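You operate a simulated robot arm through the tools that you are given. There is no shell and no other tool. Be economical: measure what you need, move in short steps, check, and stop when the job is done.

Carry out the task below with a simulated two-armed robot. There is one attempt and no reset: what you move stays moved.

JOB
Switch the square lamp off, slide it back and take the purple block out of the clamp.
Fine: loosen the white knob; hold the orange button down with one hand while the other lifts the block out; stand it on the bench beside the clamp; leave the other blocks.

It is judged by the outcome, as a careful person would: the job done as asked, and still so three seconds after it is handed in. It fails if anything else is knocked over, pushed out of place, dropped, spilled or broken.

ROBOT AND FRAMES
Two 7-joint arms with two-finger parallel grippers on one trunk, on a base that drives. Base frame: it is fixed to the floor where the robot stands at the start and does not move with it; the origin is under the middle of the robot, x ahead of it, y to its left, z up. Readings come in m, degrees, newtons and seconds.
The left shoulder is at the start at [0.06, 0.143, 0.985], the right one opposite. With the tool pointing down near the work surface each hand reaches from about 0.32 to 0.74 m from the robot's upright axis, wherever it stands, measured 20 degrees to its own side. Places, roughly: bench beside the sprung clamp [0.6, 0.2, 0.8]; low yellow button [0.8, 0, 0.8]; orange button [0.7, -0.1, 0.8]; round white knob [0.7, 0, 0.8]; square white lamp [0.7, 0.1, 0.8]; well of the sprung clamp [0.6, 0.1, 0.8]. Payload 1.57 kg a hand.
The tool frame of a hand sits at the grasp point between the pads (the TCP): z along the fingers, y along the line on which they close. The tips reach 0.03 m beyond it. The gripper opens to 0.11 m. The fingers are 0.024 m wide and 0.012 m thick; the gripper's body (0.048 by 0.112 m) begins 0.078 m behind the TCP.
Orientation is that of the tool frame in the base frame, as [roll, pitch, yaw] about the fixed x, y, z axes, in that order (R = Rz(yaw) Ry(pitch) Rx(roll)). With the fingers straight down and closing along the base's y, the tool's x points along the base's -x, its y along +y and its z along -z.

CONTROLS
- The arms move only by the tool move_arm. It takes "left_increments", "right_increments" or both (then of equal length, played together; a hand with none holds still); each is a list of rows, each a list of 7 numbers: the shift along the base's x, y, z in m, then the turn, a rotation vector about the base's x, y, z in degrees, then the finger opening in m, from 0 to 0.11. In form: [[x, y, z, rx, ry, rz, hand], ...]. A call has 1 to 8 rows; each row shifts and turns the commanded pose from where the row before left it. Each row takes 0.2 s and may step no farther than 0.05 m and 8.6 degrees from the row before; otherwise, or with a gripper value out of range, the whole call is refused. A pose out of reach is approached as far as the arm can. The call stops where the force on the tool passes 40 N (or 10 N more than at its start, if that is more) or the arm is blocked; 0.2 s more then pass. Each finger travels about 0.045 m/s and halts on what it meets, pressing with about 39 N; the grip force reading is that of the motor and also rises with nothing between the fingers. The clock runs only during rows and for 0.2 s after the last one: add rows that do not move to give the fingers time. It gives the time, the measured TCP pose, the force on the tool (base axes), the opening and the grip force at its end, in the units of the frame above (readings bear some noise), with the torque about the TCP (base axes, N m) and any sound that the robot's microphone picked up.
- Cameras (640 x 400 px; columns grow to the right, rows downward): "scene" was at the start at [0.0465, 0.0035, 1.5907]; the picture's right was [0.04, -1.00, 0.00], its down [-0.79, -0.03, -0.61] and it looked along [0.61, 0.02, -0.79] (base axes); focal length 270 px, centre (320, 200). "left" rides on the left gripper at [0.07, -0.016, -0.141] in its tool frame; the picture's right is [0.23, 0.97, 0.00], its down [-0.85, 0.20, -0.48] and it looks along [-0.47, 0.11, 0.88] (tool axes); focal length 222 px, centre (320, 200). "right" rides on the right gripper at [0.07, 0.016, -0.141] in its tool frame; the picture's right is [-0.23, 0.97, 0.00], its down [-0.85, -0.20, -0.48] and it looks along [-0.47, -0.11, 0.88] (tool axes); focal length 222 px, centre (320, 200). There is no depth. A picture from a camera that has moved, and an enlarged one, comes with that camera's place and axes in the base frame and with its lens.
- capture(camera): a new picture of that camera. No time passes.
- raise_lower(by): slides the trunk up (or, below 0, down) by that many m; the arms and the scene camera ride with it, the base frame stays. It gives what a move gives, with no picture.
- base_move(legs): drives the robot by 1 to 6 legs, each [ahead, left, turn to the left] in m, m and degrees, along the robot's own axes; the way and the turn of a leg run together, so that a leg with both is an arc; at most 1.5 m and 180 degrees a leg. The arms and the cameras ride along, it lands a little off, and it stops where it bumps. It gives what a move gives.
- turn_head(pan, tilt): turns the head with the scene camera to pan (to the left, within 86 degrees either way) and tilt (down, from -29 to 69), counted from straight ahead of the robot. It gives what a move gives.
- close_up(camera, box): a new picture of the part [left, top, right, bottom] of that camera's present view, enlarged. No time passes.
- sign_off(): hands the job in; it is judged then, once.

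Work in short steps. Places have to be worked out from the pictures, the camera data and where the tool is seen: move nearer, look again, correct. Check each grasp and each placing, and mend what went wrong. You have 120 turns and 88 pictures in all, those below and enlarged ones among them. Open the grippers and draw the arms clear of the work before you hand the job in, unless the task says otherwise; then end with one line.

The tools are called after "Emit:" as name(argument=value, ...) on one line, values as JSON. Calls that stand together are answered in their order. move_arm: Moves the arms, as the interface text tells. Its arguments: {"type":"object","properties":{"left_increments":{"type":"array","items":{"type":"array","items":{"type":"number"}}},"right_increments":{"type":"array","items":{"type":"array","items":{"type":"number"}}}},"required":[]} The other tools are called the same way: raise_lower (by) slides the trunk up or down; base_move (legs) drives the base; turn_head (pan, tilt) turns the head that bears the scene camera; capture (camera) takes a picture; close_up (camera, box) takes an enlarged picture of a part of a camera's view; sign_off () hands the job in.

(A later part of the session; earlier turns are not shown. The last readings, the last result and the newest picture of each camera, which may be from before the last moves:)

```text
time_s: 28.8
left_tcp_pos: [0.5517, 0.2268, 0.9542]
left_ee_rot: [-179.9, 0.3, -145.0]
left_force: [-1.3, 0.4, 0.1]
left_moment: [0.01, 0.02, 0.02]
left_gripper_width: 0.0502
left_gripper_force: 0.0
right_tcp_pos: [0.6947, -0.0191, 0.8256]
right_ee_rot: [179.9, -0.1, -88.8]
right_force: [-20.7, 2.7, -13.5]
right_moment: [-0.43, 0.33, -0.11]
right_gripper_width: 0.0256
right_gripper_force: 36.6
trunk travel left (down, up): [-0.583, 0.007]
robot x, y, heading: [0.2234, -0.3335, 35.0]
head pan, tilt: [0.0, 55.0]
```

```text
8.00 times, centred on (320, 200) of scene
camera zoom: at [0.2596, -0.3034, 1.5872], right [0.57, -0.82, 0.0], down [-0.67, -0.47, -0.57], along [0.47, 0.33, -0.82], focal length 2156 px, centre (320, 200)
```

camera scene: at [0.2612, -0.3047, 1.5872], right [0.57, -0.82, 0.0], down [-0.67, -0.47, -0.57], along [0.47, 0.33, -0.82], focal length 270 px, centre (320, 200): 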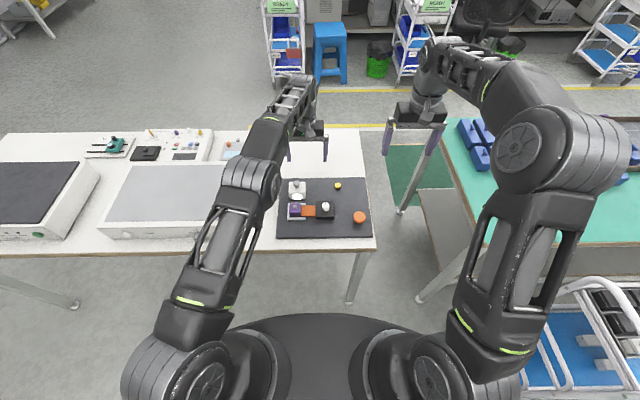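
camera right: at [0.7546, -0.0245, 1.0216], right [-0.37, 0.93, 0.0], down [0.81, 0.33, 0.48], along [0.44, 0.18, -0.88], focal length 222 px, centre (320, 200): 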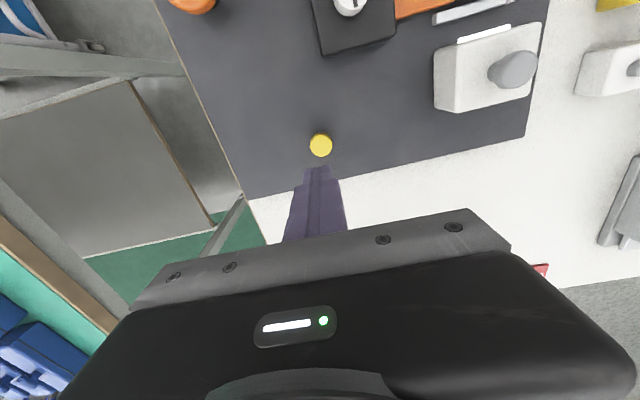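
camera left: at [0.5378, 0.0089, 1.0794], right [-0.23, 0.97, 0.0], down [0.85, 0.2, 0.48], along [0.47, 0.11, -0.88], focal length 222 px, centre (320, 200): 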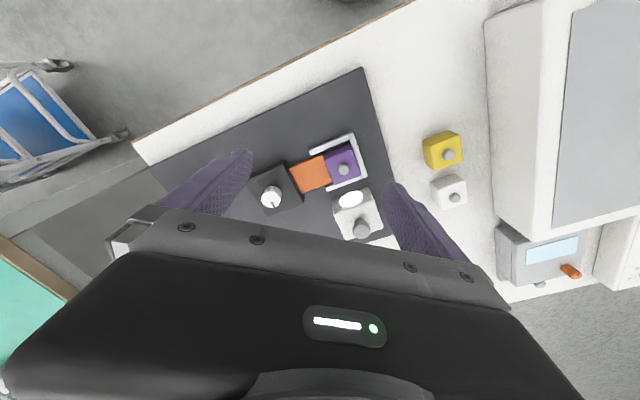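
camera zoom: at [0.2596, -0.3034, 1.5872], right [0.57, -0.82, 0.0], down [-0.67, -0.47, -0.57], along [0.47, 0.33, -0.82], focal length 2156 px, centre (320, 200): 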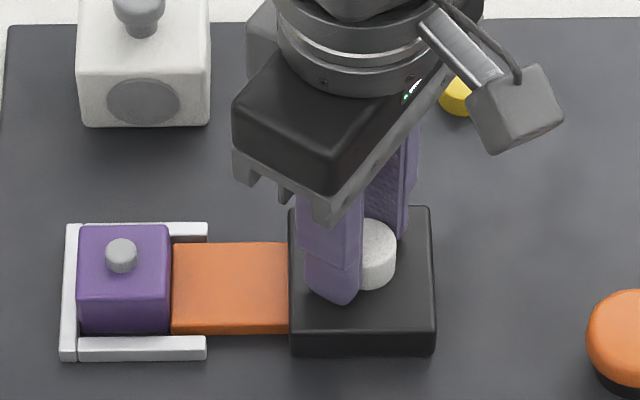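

About 55° so far with little resisting torque. I relieve the x load and turn further.

Emit:
move_arm(right_increments=[[-0.003, 0, -0.001, 0, 0, 0, 0.01], [0, 0, 0, 0, 0, 8, 0.01], [0, 0, 0, 0, 0, 8, 0.01], [0, 0, 0, 0, 0, 8, 0.01], [0, 0, 0, 0, 0, 8, 0.01], [0, 0, 0, 0, 0, 8, 0.01], [0, 0, 0, 0, 0, 0, 0.01]])

Emit:
close_up(camera="right", box=[240, 110, 400, 210])

```text
time_s: 30.4
left_tcp_pos: [0.551, 0.225, 0.956]
left_ee_rot: [-179.8, 0.6, -145.0]
left_force: [0.1, -0.7, 0.4]
left_moment: [0.01, 0.01, 0.0]
left_gripper_width: 0.0502
left_gripper_force: 0.1
right_tcp_pos: [0.6913, -0.0198, 0.827]
right_ee_rot: [-180.0, 0.0, -49.0]
right_force: [-21.8, -9.4, 9.2]
right_moment: [-0.06, 0.73, -0.08]
right_gripper_width: 0.0255
right_gripper_force: 36.9
trunk travel left (down, up): [-0.583, 0.007]
robot x, y, heading: [0.2212, -0.33, 35.1]
head pan, tilt: [0.0, 55.0]
```

```text
4.00 times, centred on (320, 160) of right
camera zoom: at [0.7241, -0.0838, 0.968], right [-0.88, -0.47, 0.0], down [-0.41, 0.78, 0.48], along [-0.22, 0.42, -0.88], focal length 888 px, centre (320, 360)
```

zoom: 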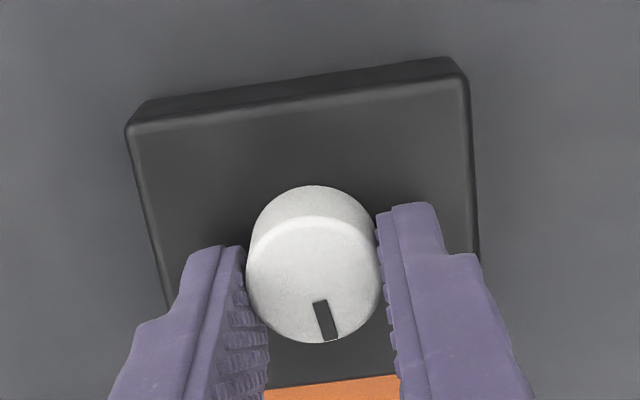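

The knob has followed for about 96°. I turn further to be sure it's loose, relieving the load first.

Emit:
move_arm(right_increments=[[-0.0025, -0.001, 0, 0, 0, 0, 0.01], [0, 0, 0, 0, 0, 8, 0.01], [0, 0, 0, 0, 0, 8, 0.01], [0, 0, 0, 0, 0, 8, 0.01], [0, 0, 0, 0, 0, 8, 0.01], [0, 0, 0, 0, 0, 8, 0.01], [0, 0, 0, 0, 0, 0, 0.01]])

Emit:
close_up(camera="right", box=[200, 60, 440, 210])

Emit:
close_up(camera="scene", box=[260, 145, 420, 245])

```text
time_s: 32.0
left_tcp_pos: [0.5514, 0.2235, 0.9559]
left_ee_rot: [179.9, 0.5, -145.0]
left_force: [0.5, -1.0, -0.9]
left_moment: [0.01, 0.02, 0.04]
left_gripper_width: 0.0502
left_gripper_force: 0.1
right_tcp_pos: [0.6912, -0.0221, 0.8269]
right_ee_rot: [179.8, -0.1, -9.1]
right_force: [-15.5, -20.7, 9.5]
right_moment: [-0.23, 0.28, -0.06]
right_gripper_width: 0.0258
right_gripper_force: 37.5
trunk travel left (down, up): [-0.583, 0.007]
robot x, y, heading: [0.2251, -0.3305, 35.0]
head pan, tilt: [0.0, 55.0]
```

```text
2.67 times, centred on (320, 135) of right
camera zoom: at [0.7561, -0.0503, 0.968], right [-0.38, -0.93, 0.0], down [-0.81, 0.33, 0.48], along [-0.44, 0.18, -0.88], focal length 592 px, centre (320, 373)
```

zoom: 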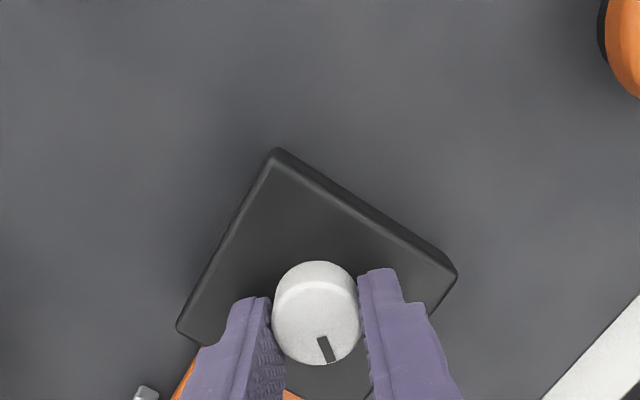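

```text
4.00 times, centred on (340, 195) of scene
camera zoom: at [0.2585, -0.3076, 1.5873], right [0.57, -0.82, 0.0], down [-0.67, -0.47, -0.58], along [0.47, 0.33, -0.82], focal length 1078 px, centre (240, 220)
```

zoom: 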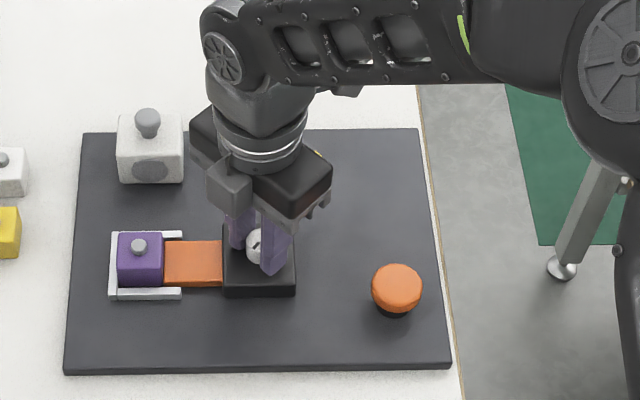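

136° turned and still free. One more part-turn for margin, then release and lift.

Emit:
move_arm(right_increments=[[-0.001, -0.003, 0, 0, 0, 0, 0.01], [0, 0, 0, 0, 0, 8, 0.01], [0, 0, 0, 0, 0, 8, 0.01], [0, 0, 0, 0, 0, 8, 0.01], [0, 0, 0, 0, 0, 8, 0.01], [0, 0, 0, 0, 0, 0, 0.01]])

Emit:
move_arm(right_increments=[[0, -0.001, 0, 0, 0, 0, 0.03], [0, 0, 0, 0, 0, 0, 0.05], [0, 0, 0, 0, 0, 0, 0.05], [0, 0, 0.03, 0, 0, 0, 0.05], [0, 0, 0.05, 0, 0, 0, 0.05], [0, 0, 0.03, 0, 0, -8, 0.05], [0, 0, 0, 0, 0, -8, 0.05], [0, 0, 0, 0, 0, -8, 0.05]])

Emit:
close_up(camera="scene", box=[280, 165, 360, 215])

```text
time_s: 33.4
left_tcp_pos: [0.5527, 0.2231, 0.9547]
left_ee_rot: [-180.0, 0.5, -145.1]
left_force: [0.9, -0.3, -0.3]
left_moment: [-0.02, 0.03, 0.02]
left_gripper_width: 0.0503
left_gripper_force: 0.1
right_tcp_pos: [0.6904, -0.0249, 0.826]
right_ee_rot: [179.8, -0.2, 23.0]
right_force: [-2.9, -16.9, 5.0]
right_moment: [-0.06, -0.77, -0.06]
right_gripper_width: 0.0255
right_gripper_force: 36.5
trunk travel left (down, up): [-0.583, 0.007]
robot x, y, heading: [0.2245, -0.3296, 35.0]
head pan, tilt: [0.0, 55.0]
```

```text
time_s: 35.2
left_tcp_pos: [0.5522, 0.2261, 0.953]
left_ee_rot: [-179.9, 0.3, -145.1]
left_force: [0.9, -0.8, 0.5]
left_moment: [-0.01, 0.01, -0.03]
left_gripper_width: 0.0502
left_gripper_force: 0.1
right_tcp_pos: [0.6909, -0.0237, 0.9366]
right_ee_rot: [180.0, 0.0, -1.3]
right_force: [-1.0, 0.3, -1.0]
right_moment: [-0.04, 0.01, -0.01]
right_gripper_width: 0.0501
right_gripper_force: 0.0
trunk travel left (down, up): [-0.583, 0.007]
robot x, y, heading: [0.2255, -0.3288, 34.8]
head pan, tilt: [0.0, 55.0]
```

```text
8.00 times, centred on (320, 190) of scene
camera zoom: at [0.2609, -0.3047, 1.5872], right [0.57, -0.82, 0.0], down [-0.67, -0.47, -0.57], along [0.47, 0.33, -0.82], focal length 2156 px, centre (320, 280)
```

zoom: 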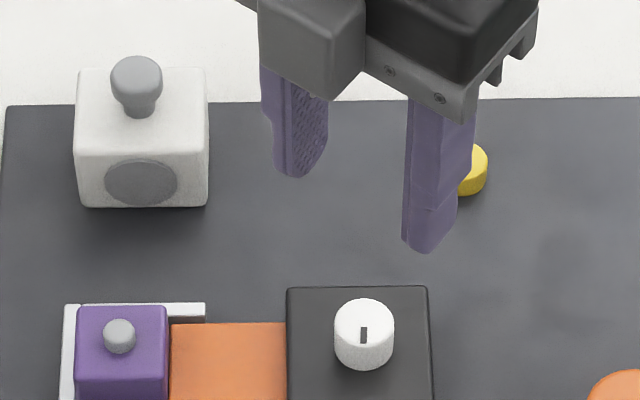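

The knob's mark turned about 168°, so it is well loosened. I unwind the right wrist while moving over to the orange button, about (0.732, -0.139), fingers closing.

Emit:
move_arm(right_increments=[[0.005, -0.015, 0, 0, 0, -8, 0.05], [0.005, -0.015, 0, 0, 0, -8, 0.05], [0.005, -0.015, 0, 0, 0, -8, 0.04], [0.005, -0.015, 0, 0, 0, -8, 0.03], [0.005, -0.015, 0, 0, 0, -8, 0.02], [0.005, -0.015, 0, 0, 0, -8, 0.0], [0.006, -0.015, 0, 0, 0, -8, 0.0], [0.005, -0.01, 0, 0, 0, -8, 0.0]])

Emit:
move_arm(right_increments=[[0, 0, 0, 0, 0, -8, 0], [0, 0, 0, 0, 0, -8, 0], [0, 0, 0, 0, 0, -8, 0], [0, 0, 0, 0, 0, -8, 0], [0, 0, 0, 0, 0, -8, 0], [0, 0, 0, 0, 0, -8, 0], [0, 0, 0, 0, 0, -8, 0], [0, 0, 0, 0, 0, -8, 0]])

Emit:
move_arm(right_increments=[[0, 0, -0.03, 0, 0, -8, 0], [0, 0, -0.03, 0, 0, -7.5, 0], [0, 0, 0, 0, 0, 0, 0]])

Emit:
capture(camera="right")

Emit:
close_up(camera="scene", box=[260, 145, 420, 245])

```text
time_s: 37.0
left_tcp_pos: [0.553, 0.226, 0.9537]
left_ee_rot: [180.0, 0.3, -144.9]
left_force: [-0.3, -0.3, -0.1]
left_moment: [-0.01, 0.0, 0.0]
left_gripper_width: 0.0501
left_gripper_force: 0.1
right_tcp_pos: [0.7319, -0.1399, 0.936]
right_ee_rot: [-180.0, -0.1, -65.2]
right_force: [-1.1, 0.0, 0.2]
right_moment: [-0.05, -0.03, 0.01]
right_gripper_width: 0.0
right_gripper_force: 21.6
trunk travel left (down, up): [-0.583, 0.007]
robot x, y, heading: [0.22, -0.3304, 34.8]
head pan, tilt: [0.0, 55.0]
```

```text
time_s: 38.8
left_tcp_pos: [0.5521, 0.2256, 0.9534]
left_ee_rot: [180.0, 0.3, -144.9]
left_force: [0.8, -0.6, 0.1]
left_moment: [-0.01, 0.0, 0.02]
left_gripper_width: 0.0499
left_gripper_force: 0.0
right_tcp_pos: [0.7316, -0.1383, 0.9358]
right_ee_rot: [-180.0, 0.0, -129.2]
right_force: [-0.4, 0.9, 0.9]
right_moment: [-0.01, -0.01, -0.02]
right_gripper_width: 0.0
right_gripper_force: 21.8
trunk travel left (down, up): [-0.583, 0.007]
robot x, y, heading: [0.2273, -0.3309, 35.0]
head pan, tilt: [0.0, 55.0]
```

```text
time_s: 39.6
left_tcp_pos: [0.5524, 0.2256, 0.9536]
left_ee_rot: [-180.0, 0.3, -145.1]
left_force: [-0.5, 1.0, 0.2]
left_moment: [0.04, -0.03, 0.04]
left_gripper_width: 0.0502
left_gripper_force: 0.0
right_tcp_pos: [0.7312, -0.1359, 0.8738]
right_ee_rot: [180.0, 0.0, -144.6]
right_force: [0.3, -0.9, 0.5]
right_moment: [0.01, 0.0, 0.03]
right_gripper_width: 0.0001
right_gripper_force: 20.9
trunk travel left (down, up): [-0.583, 0.007]
robot x, y, heading: [0.2207, -0.3284, 34.8]
head pan, tilt: [0.0, 55.0]
```

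```text
49 pictures are left
camera right: at [0.6642, -0.1643, 1.0158], right [-0.38, 0.93, 0.0], down [0.81, 0.33, 0.48], along [0.44, 0.18, -0.88], focal length 222 px, centre (320, 200)
```

right: 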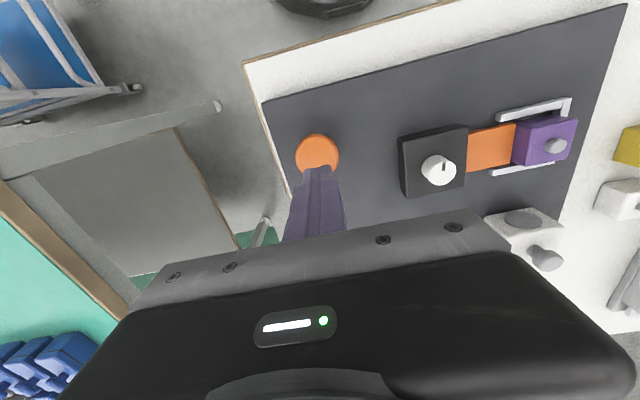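

```text
4.00 times, centred on (340, 195) of scene
camera zoom: at [0.2609, -0.3048, 1.5872], right [0.57, -0.82, 0.0], down [-0.67, -0.47, -0.57], along [0.47, 0.33, -0.82], focal length 1078 px, centre (240, 220)
```

zoom: 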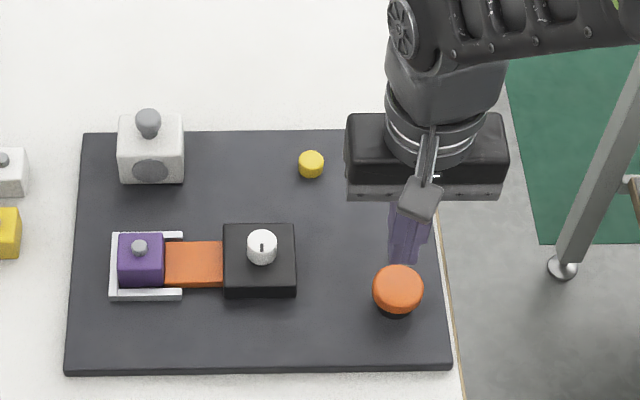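

The orange button is about 8 mm nearer than the right TCP; I correct that and hover. At the same time the left hand goes above the purple block's knob, triangulated at (0.632, 0.061, 0.808).

Emit:
move_arm(left_increments=[[0.016, -0.033, -0.01, 0, 0, 0, 0.05], [0.016, -0.033, -0.01, 0, 0, 0, 0.05], [0.016, -0.033, -0.01, 0, 0, 0, 0.05], [0.016, -0.033, -0.01, 0, 0, 0, 0.05], [0.016, -0.033, -0.02, 0, 0, 0, 0.05], [0, 0, 0, 0, 0, 0, 0.05]], right_increments=[[-0.006, -0.0054, 0, 0, 0, 0, 0], [0, 0, -0.01, 0, 0, 0, 0], [0, 0, -0.01, 0, 0, 0, 0], [0, 0, 0, 0, 0, 0, 0], [0, 0, 0, 0, 0, 0, 0], [0, 0, 0, 0, 0, 0, 0]])

Emit:
close_up(camera="left", box=[200, 60, 440, 210])

Emit:
close_up(camera="right", box=[240, 110, 400, 210])

Emit:
close_up(camera="scene", box=[260, 145, 420, 245])

```text
time_s: 41.0
left_tcp_pos: [0.6333, 0.062, 0.8932]
left_ee_rot: [-179.9, 0.4, -144.9]
left_force: [-0.6, -0.4, 0.2]
left_moment: [-0.03, -0.05, -0.03]
left_gripper_width: 0.05
left_gripper_force: 0.0
right_tcp_pos: [0.724, -0.1429, 0.854]
right_ee_rot: [179.9, 0.0, -144.4]
right_force: [0.6, -1.0, 0.2]
right_moment: [0.0, 0.0, 0.03]
right_gripper_width: 0.0
right_gripper_force: 21.3
trunk travel left (down, up): [-0.583, 0.007]
robot x, y, heading: [0.2249, -0.33, 35.0]
head pan, tilt: [0.0, 55.0]
```

```text
2.67 times, centred on (320, 135) of left
camera zoom: at [0.5842, 0.0088, 1.0345], right [-0.75, 0.67, 0.0], down [0.58, 0.65, 0.48], along [0.32, 0.36, -0.88], focal length 592 px, centre (320, 373)
```

zoom: 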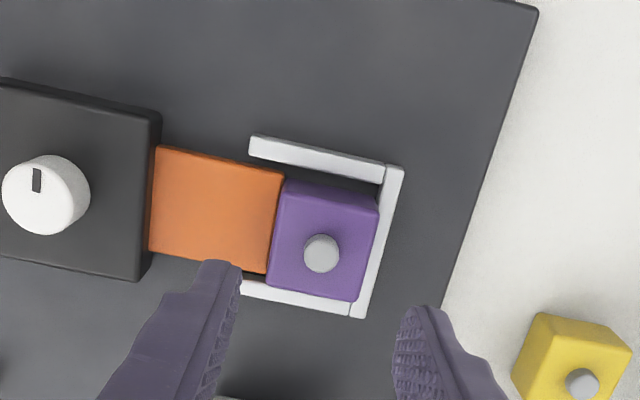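

```text
4.00 times, centred on (320, 160) of right
camera zoom: at [0.6584, -0.1711, 0.9962], right [-0.38, 0.92, 0.0], down [0.81, 0.33, 0.48], along [0.44, 0.18, -0.88], focal length 888 px, centre (320, 360)
```

zoom: 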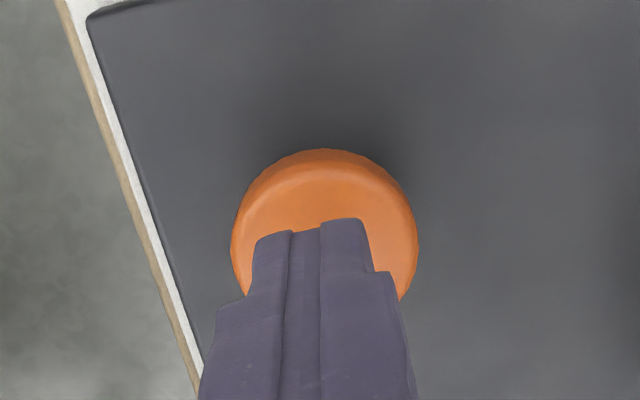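

```text
4.00 times, centred on (340, 195) of scene
camera zoom: at [0.2607, -0.3043, 1.5872], right [0.57, -0.82, 0.0], down [-0.67, -0.47, -0.57], along [0.47, 0.33, -0.82], focal length 1078 px, centre (240, 220)
```

zoom: 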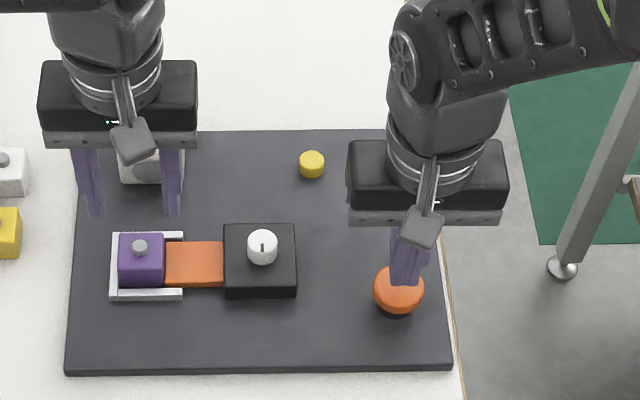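

Both hands are well placed. I lower the left hand towards the purple knob and recheck before gripping.

Emit:
move_arm(left_increments=[[-0.001, -0.001, -0.02, 0, 0, 0, 0.045], [0, 0, -0.02, 0, 0, 0, 0.045], [0, 0, -0.008, 0, 0, 0, 0.045], [0, 0, 0, 0, 0, 0, 0.045]])

Emit:
close_up(camera="left", box=[240, 110, 400, 210])

Emit:
close_up(camera="scene", box=[260, 175, 340, 225])

```text
time_s: 42.0
left_tcp_pos: [0.6302, 0.0612, 0.8448]
left_ee_rot: [180.0, 0.4, -145.0]
left_force: [0.3, -0.2, -0.3]
left_moment: [0.01, 0.0, 0.01]
left_gripper_width: 0.0453
left_gripper_force: 0.1
right_tcp_pos: [0.7262, -0.1418, 0.8534]
right_ee_rot: [180.0, 0.0, -144.5]
right_force: [0.2, 0.2, -0.2]
right_moment: [0.01, -0.02, 0.0]
right_gripper_width: 0.0
right_gripper_force: 21.1
trunk travel left (down, up): [-0.583, 0.007]
robot x, y, heading: [0.2251, -0.3299, 35.0]
head pan, tilt: [0.0, 55.0]
```

```text
4.00 times, centred on (320, 160) of left
camera zoom: at [0.5823, 0.0065, 0.9852], right [-0.75, 0.67, 0.0], down [0.58, 0.65, 0.48], along [0.32, 0.36, -0.88], focal length 888 px, centre (320, 360)
```

zoom: 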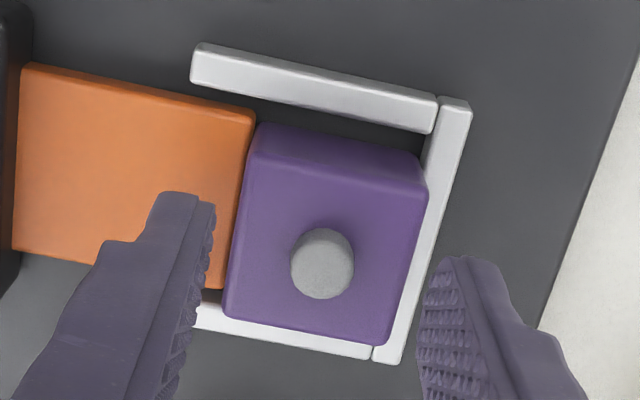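

```text
8.00 times, centred on (300, 200) of scene
camera zoom: at [0.2612, -0.3047, 1.5872], right [0.57, -0.82, 0.0], down [-0.67, -0.47, -0.57], along [0.47, 0.33, -0.82], focal length 2156 px, centre (480, 200)
```

zoom: 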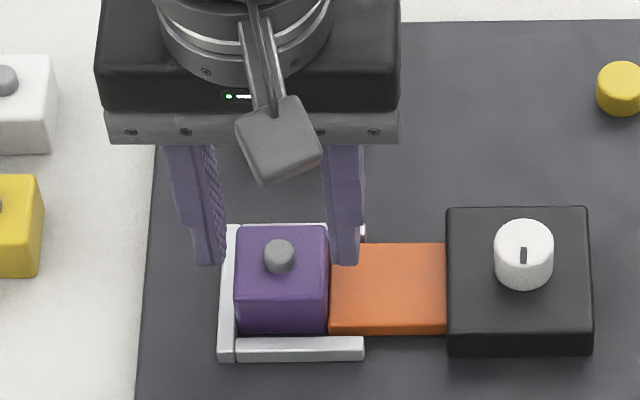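

The knob is right between the pads. I narrow to 30 mm and lower until just above the block top.

Emit:
move_arm(left_increments=[[0, 0, 0, 0, 0, 0, 0.03], [0, 0, 0, 0, 0, 0, 0.03], [0, 0, -0.005, 0, 0, 0, 0.03], [0, 0, -0.004, 0, 0, 0, 0.03], [0, 0, -0.003, 0, 0, 0, 0.03], [0, 0, 0, 0, 0, 0, 0.03]])

Emit:
close_up(camera="left", box=[240, 110, 400, 210])

```text
time_s: 43.4
left_tcp_pos: [0.6317, 0.0589, 0.8331]
left_ee_rot: [-179.9, 0.7, -145.0]
left_force: [-0.2, 0.7, 16.9]
left_moment: [0.02, 0.21, -0.01]
left_gripper_width: 0.0299
left_gripper_force: 0.0
right_tcp_pos: [0.7246, -0.1445, 0.8544]
right_ee_rot: [180.0, 0.1, -144.6]
right_force: [0.7, -0.3, 0.2]
right_moment: [0.04, 0.01, -0.01]
right_gripper_width: 0.0001
right_gripper_force: 21.3
trunk travel left (down, up): [-0.583, 0.007]
robot x, y, heading: [0.2303, -0.327, 34.9]
head pan, tilt: [0.0, 55.0]
```

```text
4.00 times, centred on (320, 160) of left
camera zoom: at [0.5819, 0.0052, 0.9744], right [-0.75, 0.67, 0.0], down [0.58, 0.65, 0.49], along [0.33, 0.36, -0.87], focal length 888 px, centre (320, 360)
```

zoom: 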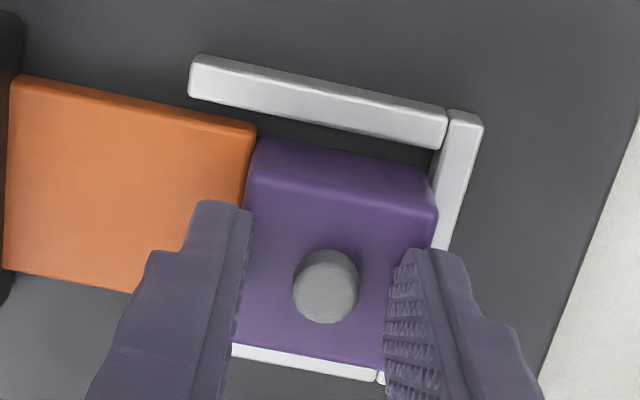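

The tips touch the block top (17 N). I raise 3 mm, shift 3 mm forward and close on its knob.

Emit:
move_arm(left_increments=[[0.0025, 0.0017, 0.003, 0, 0, 0, 0.03], [0, 0, 0, 0, 0, 0, 0.015], [0, 0, 0, 0, 0, 0, 0.005], [0, 0, 0, 0, 0, 0, 0.0], [0, 0, 0, 0, 0, 0, 0.0]])

Emit:
close_up(camera="left", box=[240, 110, 400, 210])

```text
time_s: 44.6
left_tcp_pos: [0.6316, 0.0596, 0.8347]
left_ee_rot: [-180.0, 0.4, -145.0]
left_force: [-0.4, 0.0, -0.4]
left_moment: [0.02, 0.02, 0.0]
left_gripper_width: 0.0001
left_gripper_force: 21.7
right_tcp_pos: [0.7256, -0.1445, 0.8549]
right_ee_rot: [179.9, 0.0, -144.6]
right_force: [0.4, 0.3, -0.3]
right_moment: [0.01, 0.02, 0.02]
right_gripper_width: 0.0003
right_gripper_force: 21.3
trunk travel left (down, up): [-0.583, 0.007]
robot x, y, heading: [0.2247, -0.328, 35.1]
head pan, tilt: [0.0, 55.0]
```

```text
4.00 times, centred on (320, 160) of left
camera zoom: at [0.5842, 0.0069, 0.9757], right [-0.75, 0.67, 0.0], down [0.58, 0.65, 0.48], along [0.32, 0.36, -0.88], focal length 888 px, centre (320, 360)
```

zoom: 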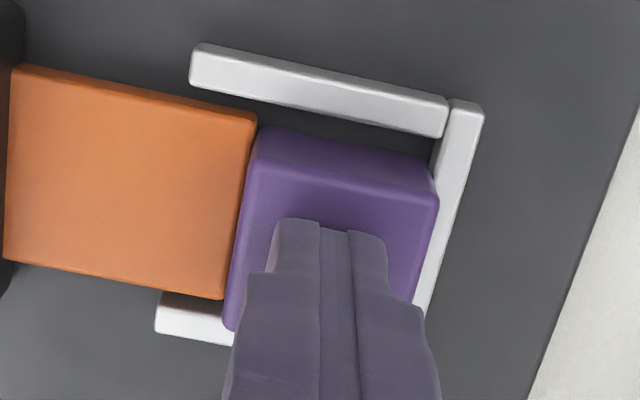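

The fingers closed completely, so they missed the knob. I look before doing anything else.

Emit:
close_up(camera="scene", box=[270, 180, 330, 218])

```text
10.53 times, centred on (300, 199) of scene
camera zoom: at [0.2612, -0.3046, 1.5872], right [0.57, -0.82, 0.0], down [-0.67, -0.47, -0.57], along [0.47, 0.33, -0.82], focal length 2837 px, centre (530, 210)
```

zoom: 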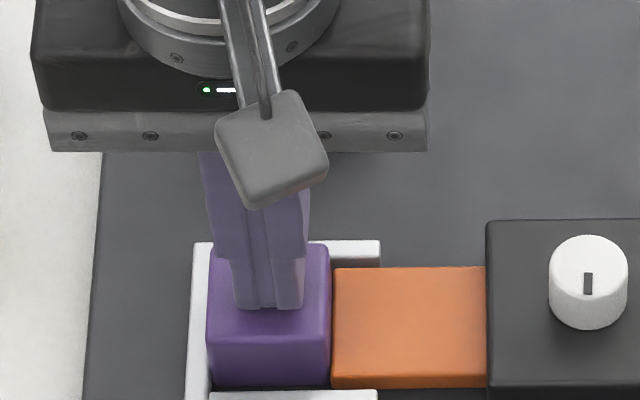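

The knob is hidden behind the fingers. I open again and look from the wrist camera.

Emit:
move_arm(left_increments=[[0, 0, 0, 0, 0, 0, 0.02], [0, 0, 0, 0, 0, 0, 0.04], [0, 0, 0, 0, 0, 0, 0.04]])

Emit:
close_up(camera="left", box=[270, 140, 370, 203])

Emit:
close_up(camera="scene", box=[270, 180, 330, 218])

Emit:
close_up(camera="right", box=[420, 60, 620, 185])

```text
time_s: 45.4
left_tcp_pos: [0.6334, 0.0619, 0.8357]
left_ee_rot: [180.0, 0.3, -144.9]
left_force: [-0.2, -0.1, -0.7]
left_moment: [0.0, 0.0, -0.02]
left_gripper_width: 0.0403
left_gripper_force: 0.0
right_tcp_pos: [0.7256, -0.1439, 0.8546]
right_ee_rot: [180.0, 0.0, -144.6]
right_force: [0.8, 0.2, -0.5]
right_moment: [-0.02, -0.02, 0.02]
right_gripper_width: 0.0001
right_gripper_force: 21.7
trunk travel left (down, up): [-0.583, 0.007]
robot x, y, heading: [0.2254, -0.3308, 35.2]
head pan, tilt: [0.0, 55.0]
```

```text
6.35 times, centred on (320, 172) of left
camera zoom: at [0.5842, 0.0069, 0.9758], right [-0.75, 0.67, 0.0], down [0.58, 0.65, 0.48], along [0.32, 0.36, -0.88], focal length 1410 px, centre (320, 381)
```

zoom: 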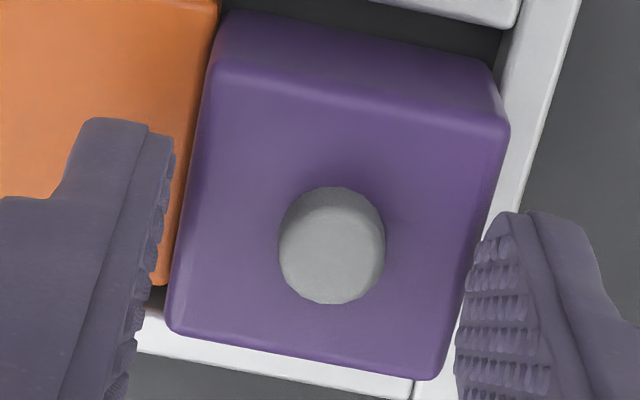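

```text
10.53 times, centred on (300, 199) of scene
camera zoom: at [0.2612, -0.3047, 1.5872], right [0.57, -0.82, 0.0], down [-0.67, -0.47, -0.57], along [0.47, 0.33, -0.82], focal length 2837 px, centre (530, 210)
```

zoom: 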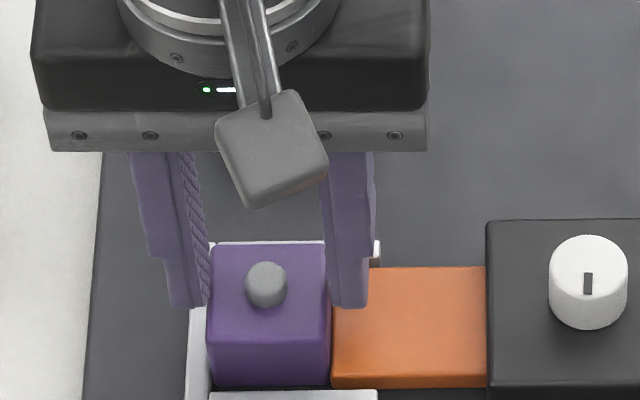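

```text
3.20 times, centred on (520, 122) of right
camera zoom: at [0.6588, -0.1714, 0.9961], right [-0.38, 0.92, 0.0], down [0.81, 0.33, 0.48], along [0.44, 0.18, -0.88], focal length 711 px, centre (-320, 448)
```

zoom: 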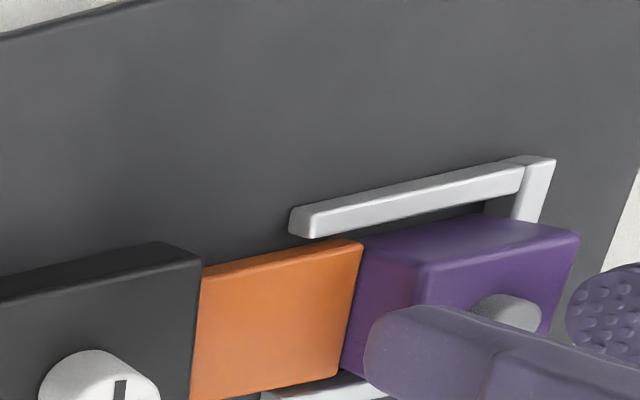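

The knob is a low disc and the pads are rounded, so they rode over it. The block itself stands clear above the frame and jaw, so I'll grip its body instead: open to 60 mm, shift 2 mm left and lower 1 cm, watching the force.

Emit:
move_arm(left_increments=[[-0.0011, 0.0016, 0.002, 0, 0, 0, 0.06], [0, 0, 0, 0, 0, 0, 0.06], [0, 0, -0.006, 0, 0, 0, 0.06], [0, 0, -0.004, 0, 0, 0, 0.06], [0, 0, -0.003, 0, 0, 0, 0.06], [0, 0, 0, 0, 0, 0, 0.06]])

Emit:
close_up(camera="scene", box=[270, 180, 330, 218])

Emit:
close_up(camera="left", box=[240, 110, 400, 210])

```text
time_s: 46.8
left_tcp_pos: [0.6306, 0.0625, 0.8235]
left_ee_rot: [180.0, 0.3, -145.0]
left_force: [-0.7, -0.8, -0.7]
left_moment: [0.03, 0.02, -0.01]
left_gripper_width: 0.0601
left_gripper_force: 0.0
right_tcp_pos: [0.7259, -0.1436, 0.8554]
right_ee_rot: [180.0, 0.0, -144.5]
right_force: [-0.7, -0.1, -0.6]
right_moment: [0.01, 0.02, 0.04]
right_gripper_width: 0.0002
right_gripper_force: 21.5
trunk travel left (down, up): [-0.583, 0.007]
robot x, y, heading: [0.2256, -0.3305, 34.9]
head pan, tilt: [0.0, 55.0]
```

```text
10.53 times, centred on (300, 199) of scene
camera zoom: at [0.2611, -0.3047, 1.5872], right [0.57, -0.82, 0.0], down [-0.67, -0.47, -0.57], along [0.47, 0.33, -0.82], focal length 2837 px, centre (530, 210)
```

zoom: 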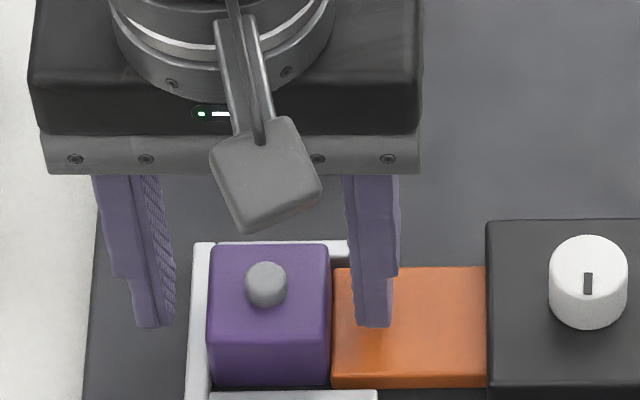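

```text
4.00 times, centred on (320, 160) of left
camera zoom: at [0.5826, 0.0088, 0.9647], right [-0.75, 0.67, 0.0], down [0.58, 0.65, 0.48], along [0.32, 0.36, -0.88], focal length 888 px, centre (320, 360)
```

zoom: 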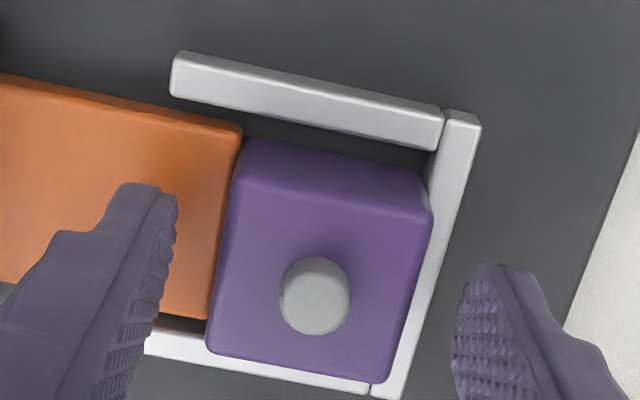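

The fingers straddle the block cleanly with no contact. Now I press the orange button with the right hand and watch the jaw.

Emit:
move_arm(right_increments=[[0, 0, -0.01, 0, 0, 0, 0], [0, 0, -0.006, 0, 0, 0, 0], [0, 0, -0.004, 0, 0, 0, 0], [0, 0, -0.003, 0, 0, 0, 0], [0, 0, 0, 0, 0, 0, 0]])

Emit:
close_up(camera="scene", box=[270, 165, 390, 240])

```text
time_s: 48.0
left_tcp_pos: [0.6309, 0.0621, 0.8245]
left_ee_rot: [-179.9, 0.4, -144.9]
left_force: [-0.4, -0.3, -0.3]
left_moment: [0.01, 0.0, 0.03]
left_gripper_width: 0.06
left_gripper_force: 0.1
right_tcp_pos: [0.7246, -0.1449, 0.8333]
right_ee_rot: [180.0, 0.1, -144.5]
right_force: [-0.9, -3.6, 7.8]
right_moment: [-0.14, 0.09, -0.02]
right_gripper_width: 0.0
right_gripper_force: 21.5
trunk travel left (down, up): [-0.583, 0.007]
robot x, y, heading: [0.2237, -0.3284, 35.2]
head pan, tilt: [0.0, 55.0]
```

```text
5.33 times, centred on (330, 202) of scene
camera zoom: at [0.2602, -0.3054, 1.5873], right [0.57, -0.82, 0.0], down [-0.67, -0.47, -0.57], along [0.47, 0.33, -0.82], focal length 1437 px, centre (267, 187)
```

zoom: 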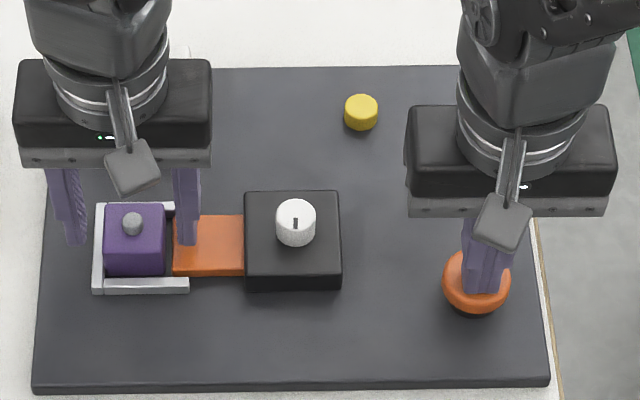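

Contact at 8 N, and the jaw seems to begin moving. I press further.

Emit:
move_arm(right_increments=[[0, 0, -0.003, 0, 0, 0, 0], [0, 0, -0.003, 0, 0, 0, 0], [0, 0, -0.003, 0, 0, 0, 0], [0, 0, 0, 0, 0, 0, 0]])

Emit:
close_up(camera="scene", box=[270, 165, 390, 240])

```text
time_s: 49.0
left_tcp_pos: [0.6305, 0.0623, 0.825]
left_ee_rot: [179.9, 0.4, -145.0]
left_force: [-0.1, -0.2, 1.0]
left_moment: [0.04, -0.02, 0.01]
left_gripper_width: 0.0602
left_gripper_force: 0.0
right_tcp_pos: [0.7251, -0.1429, 0.8239]
right_ee_rot: [180.0, 0.1, -144.4]
right_force: [-1.1, -2.0, 11.4]
right_moment: [-0.07, 0.03, 0.04]
right_gripper_width: 0.0002
right_gripper_force: 20.9
trunk travel left (down, up): [-0.583, 0.007]
robot x, y, heading: [0.2257, -0.3285, 35.0]
head pan, tilt: [0.0, 55.0]
```

```text
5.33 times, centred on (330, 202) of scene
camera zoom: at [0.2601, -0.3052, 1.5873], right [0.57, -0.82, 0.0], down [-0.67, -0.47, -0.57], along [0.47, 0.33, -0.82], focal length 1437 px, centre (267, 187)
```

zoom: 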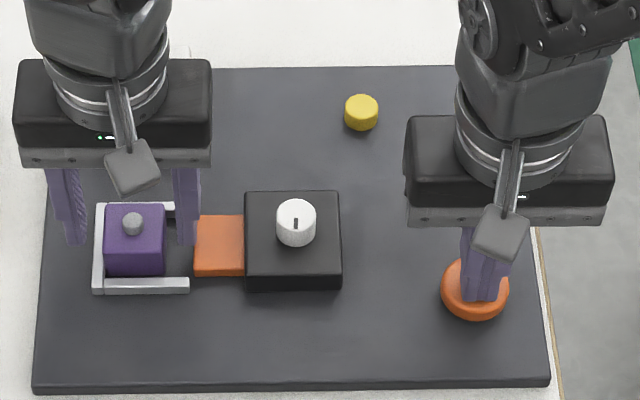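

The jaw has retracted fully. I press 1.5 mm more for margin and close the left hand on the block body.

Emit:
move_arm(left_increments=[[0, 0, -0.003, 0, 0, 0, 0.05], [0, 0, 0, 0, 0, 0, 0.035], [0, 0, 0, 0, 0, 0, 0.025], [0, 0, 0, 0, 0, 0, 0.025]], right_increments=[[0, 0, -0.0015, 0, 0, 0, 0], [0, 0, 0, 0, 0, 0, 0], [0, 0, 0, 0, 0, 0, 0], [0, 0, 0, 0, 0, 0, 0]])

Emit:
close_up(camera="left", box=[240, 110, 400, 210])

```text
time_s: 50.0
left_tcp_pos: [0.6298, 0.0598, 0.8217]
left_ee_rot: [-179.9, 0.4, -145.0]
left_force: [2.3, -4.6, 2.5]
left_moment: [-0.14, -0.04, 0.11]
left_gripper_width: 0.039
left_gripper_force: 34.5
right_tcp_pos: [0.7239, -0.145, 0.8243]
right_ee_rot: [-180.0, 0.1, -144.5]
right_force: [-1.4, 1.8, 25.5]
right_moment: [-0.04, 0.12, 0.0]
right_gripper_width: 0.0
right_gripper_force: 21.6
trunk travel left (down, up): [-0.583, 0.007]
robot x, y, heading: [0.2287, -0.3314, 34.9]
head pan, tilt: [0.0, 55.0]
```

```text
4.00 times, centred on (320, 160) of left
camera zoom: at [0.5813, 0.0069, 0.9628], right [-0.74, 0.67, 0.0], down [0.58, 0.65, 0.48], along [0.33, 0.36, -0.87], focal length 888 px, centre (320, 360)
```

zoom: 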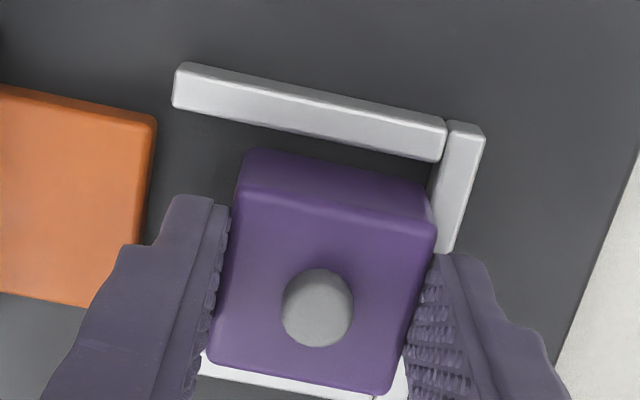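

The block is held at 39 mm by its body. I lift it straight up while the right hand holds the button.

Emit:
move_arm(left_increments=[[0, 0, 0.006, 0, 0, 0, 0.025], [0, 0, 0.01, 0, 0, 0, 0.025], [0, 0, 0.015, 0, 0, 0, 0.025], [0, 0, 0.015, 0, 0, 0, 0.025], [0, 0, 0, 0, 0, 0, 0.025]])

Emit:
close_up(camera="scene", box=[240, 155, 400, 255])

```text
time_s: 51.2
left_tcp_pos: [0.6302, 0.0609, 0.8683]
left_ee_rot: [-180.0, 0.4, -144.9]
left_force: [0.0, 0.4, -1.0]
left_moment: [0.0, -0.04, 0.03]
left_gripper_width: 0.039
left_gripper_force: 38.7
right_tcp_pos: [0.7248, -0.1451, 0.8247]
right_ee_rot: [179.9, 0.2, -144.5]
right_force: [1.7, 2.4, 33.1]
right_moment: [0.0, 0.04, 0.0]
right_gripper_width: 0.0
right_gripper_force: 21.3
trunk travel left (down, up): [-0.583, 0.007]
robot x, y, heading: [0.2231, -0.3324, 34.9]
head pan, tilt: [0.0, 55.0]
```

```text
4.00 times, centred on (320, 205) of scene
camera zoom: at [0.2587, -0.3053, 1.5874], right [0.57, -0.82, 0.0], down [-0.67, -0.47, -0.57], along [0.47, 0.33, -0.82], focal length 1078 px, centre (320, 180)
```

zoom: 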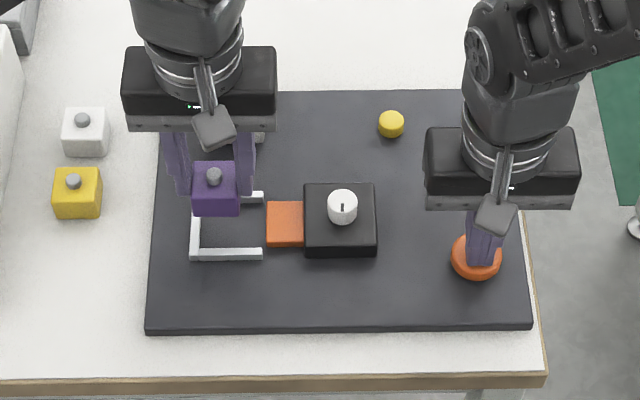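

The block is out of the clamp and the jaw is still held open. I release the button gently by lifting the right hand, and carry the block left to the free bench spot beside the board, near (0.526, 0.118).

Emit:
move_arm(left_increments=[[0, 0, 0.02, 0, 0, 0, 0.025], [-0.017, 0.0095, 0, 0, 0, 0, 0.025], [-0.018, 0.0096, 0, 0, 0, 0, 0.025], [-0.018, 0.0096, 0, 0, 0, 0, 0.025], [-0.018, 0.0096, 0, 0, 0, 0, 0.025], [-0.018, 0.0096, 0, 0, 0, 0, 0.025], [-0.017, 0.0096, 0, 0, 0, 0, 0.025], [0, 0, 0, 0, 0, 0, 0.025]], right_increments=[[0, 0, 0, 0, 0, 0, 0], [0, 0, 0, 0, 0, 0, 0], [0, 0, 0.005, 0, 0, 0, 0], [0, 0, 0.005, 0, 0, 0, 0], [0, 0, 0.01, 0, 0, 0, 0], [0, 0, 0.03, 0, 0, 0, 0], [0, 0, 0.03, 0, 0, 0, 0], [0, 0, 0.03, 0, 0, 0, 0]])

Emit:
close_up(camera="scene", box=[230, 165, 390, 265])

Emit:
capture(camera="left")

```text
time_s: 53.0
left_tcp_pos: [0.5222, 0.1192, 0.8876]
left_ee_rot: [-180.0, 0.4, -145.0]
left_force: [-0.8, 0.3, -0.7]
left_moment: [-0.06, -0.02, -0.02]
left_gripper_width: 0.039
left_gripper_force: 38.7
right_tcp_pos: [0.7258, -0.1426, 0.9334]
right_ee_rot: [-180.0, 0.0, -144.5]
right_force: [-0.6, -0.1, 0.3]
right_moment: [-0.01, 0.0, 0.02]
right_gripper_width: 0.0002
right_gripper_force: 21.3
trunk travel left (down, up): [-0.583, 0.007]
robot x, y, heading: [0.2272, -0.3309, 35.0]
head pan, tilt: [0.0, 55.0]
```

```text
4.00 times, centred on (310, 215) of scene
camera zoom: at [0.2609, -0.3051, 1.5871], right [0.57, -0.82, 0.0], down [-0.67, -0.47, -0.57], along [0.47, 0.33, -0.82], focal length 1078 px, centre (360, 140)
```

zoom: 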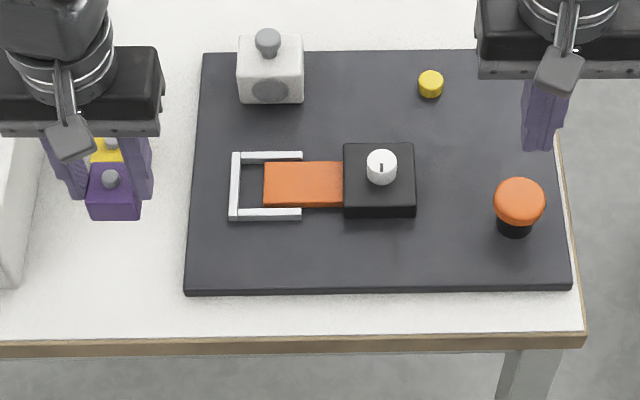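

```text
29 pictures are left
camera left: at [0.4747, 0.0652, 1.0289], right [-0.75, 0.67, 0.0], down [0.58, 0.65, 0.48], along [0.32, 0.36, -0.88], focal length 222 px, centre (320, 200)
```

left: 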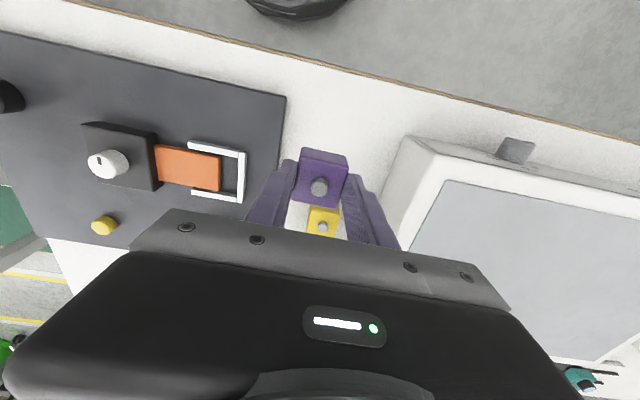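

The spot is clear: the yellow block is about 4 cm beyond and the board edge over 1 cm to the right. I lower to about 1 cm above the expected resting height.

Emit:
move_arm(left_increments=[[0, 0, -0.02, 0, 0, 0, 0.025], [0, 0, -0.02, 0, 0, 0, 0.025], [0, 0, -0.02, 0, 0, 0, 0.025], [0, 0, -0.006, 0, 0, 0, 0.025], [0, 0, 0, 0, 0, 0, 0.025]])

Emit:
close_up(camera="scene", box=[225, 195, 305, 245])

```text
time_s: 54.2
left_tcp_pos: [0.5233, 0.1185, 0.8227]
left_ee_rot: [179.9, 0.3, -145.0]
left_force: [0.2, 0.0, -0.4]
left_moment: [-0.01, 0.03, -0.02]
left_gripper_width: 0.0389
left_gripper_force: 39.3
right_tcp_pos: [0.7278, -0.1439, 0.9321]
right_ee_rot: [-180.0, 0.1, -144.5]
right_force: [0.6, -0.3, -0.3]
right_moment: [0.0, -0.02, 0.0]
right_gripper_width: 0.0
right_gripper_force: 21.2
trunk travel left (down, up): [-0.583, 0.007]
robot x, y, heading: [0.224, -0.33, 35.0]
head pan, tilt: [0.0, 55.0]
```

```text
8.00 times, centred on (265, 220) of scene
camera zoom: at [0.2612, -0.3045, 1.5872], right [0.57, -0.82, 0.0], down [-0.67, -0.47, -0.57], along [0.47, 0.33, -0.82], focal length 2156 px, centre (760, 40)
```

zoom: 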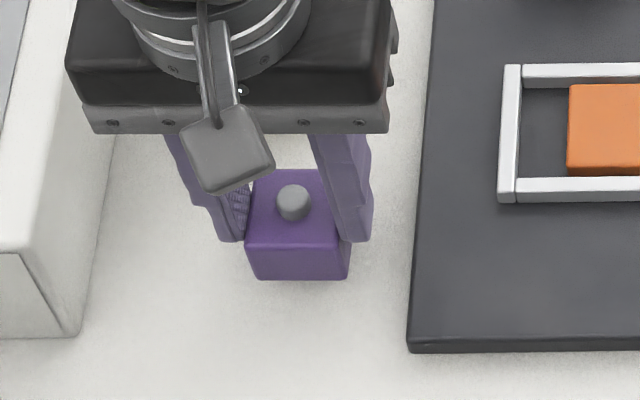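

Still clear of the bench. I lower in 2–3 mm steps to feel for contact.

Emit:
move_arm(left_increments=[[0, 0, -0.004, 0, 0, 0, 0.025], [0, 0, -0.003, 0, 0, 0, 0.025], [0, 0, -0.002, 0, 0, 0, 0.025]])

```text
time_s: 55.0
left_tcp_pos: [0.5255, 0.1194, 0.8137]
left_ee_rot: [179.9, 0.4, -144.9]
left_force: [-1.0, 0.0, -0.3]
left_moment: [0.03, 0.0, 0.0]
left_gripper_width: 0.0389
left_gripper_force: 39.4
right_tcp_pos: [0.7275, -0.1431, 0.9311]
right_ee_rot: [-180.0, 0.0, -144.5]
right_force: [-0.2, 0.0, -0.1]
right_moment: [0.01, 0.01, -0.01]
right_gripper_width: 0.0001
right_gripper_force: 20.9
trunk travel left (down, up): [-0.583, 0.007]
robot x, y, heading: [0.2251, -0.3278, 35.0]
head pan, tilt: [0.0, 55.0]
```

Emit:
move_arm(left_increments=[[0, 0, -0.002, 0, 0, 0, 0.025], [0, 0, -0.002, 0, 0, 0, 0.025]])

```text
time_s: 55.6
left_tcp_pos: [0.5253, 0.1182, 0.8088]
left_ee_rot: [180.0, 0.3, -145.1]
left_force: [-0.8, 0.7, -1.3]
left_moment: [0.0, -0.01, 0.0]
left_gripper_width: 0.039
left_gripper_force: 39.2
right_tcp_pos: [0.7271, -0.1419, 0.9316]
right_ee_rot: [179.9, 0.0, -144.5]
right_force: [-1.3, -0.3, -0.2]
right_moment: [0.02, 0.02, -0.01]
right_gripper_width: 0.0
right_gripper_force: 21.5
trunk travel left (down, up): [-0.583, 0.007]
robot x, y, heading: [0.2256, -0.3328, 35.0]
head pan, tilt: [0.0, 55.0]
```

No contact yet at 0.809; continuing down slowly.

Emit:
move_arm(left_increments=[[0, 0, -0.002, 0, 0, 0, 0.025], [0, 0, -0.002, 0, 0, 0, 0.025]])

Emit:
close_up(camera="scene", box=[225, 195, 305, 245])

```text
time_s: 56.2
left_tcp_pos: [0.5246, 0.12, 0.8075]
left_ee_rot: [-179.9, 0.6, -144.9]
left_force: [-3.2, -1.7, 27.4]
left_moment: [-0.14, 0.2, -0.01]
left_gripper_width: 0.0392
left_gripper_force: 38.8
right_tcp_pos: [0.7254, -0.144, 0.934]
right_ee_rot: [179.9, 0.1, -144.5]
right_force: [0.1, 1.1, 0.0]
right_moment: [0.03, -0.04, 0.0]
right_gripper_width: 0.0
right_gripper_force: 21.3
trunk travel left (down, up): [-0.583, 0.007]
robot x, y, heading: [0.2265, -0.3288, 34.8]
head pan, tilt: [0.0, 55.0]
```

```text
8.00 times, centred on (265, 220) of scene
camera zoom: at [0.2593, -0.3072, 1.5878], right [0.57, -0.82, 0.0], down [-0.67, -0.47, -0.58], along [0.47, 0.33, -0.82], focal length 2156 px, centre (760, 40)
```

zoom: 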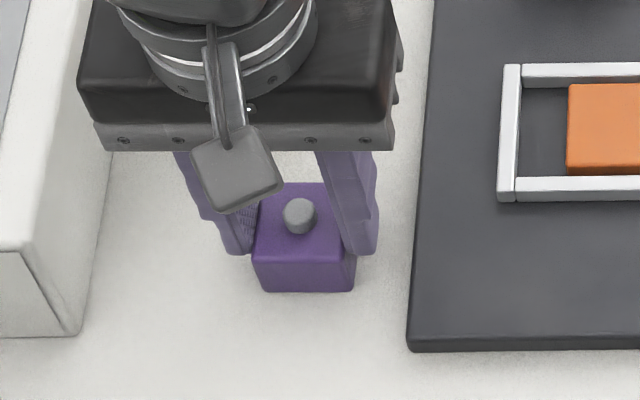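

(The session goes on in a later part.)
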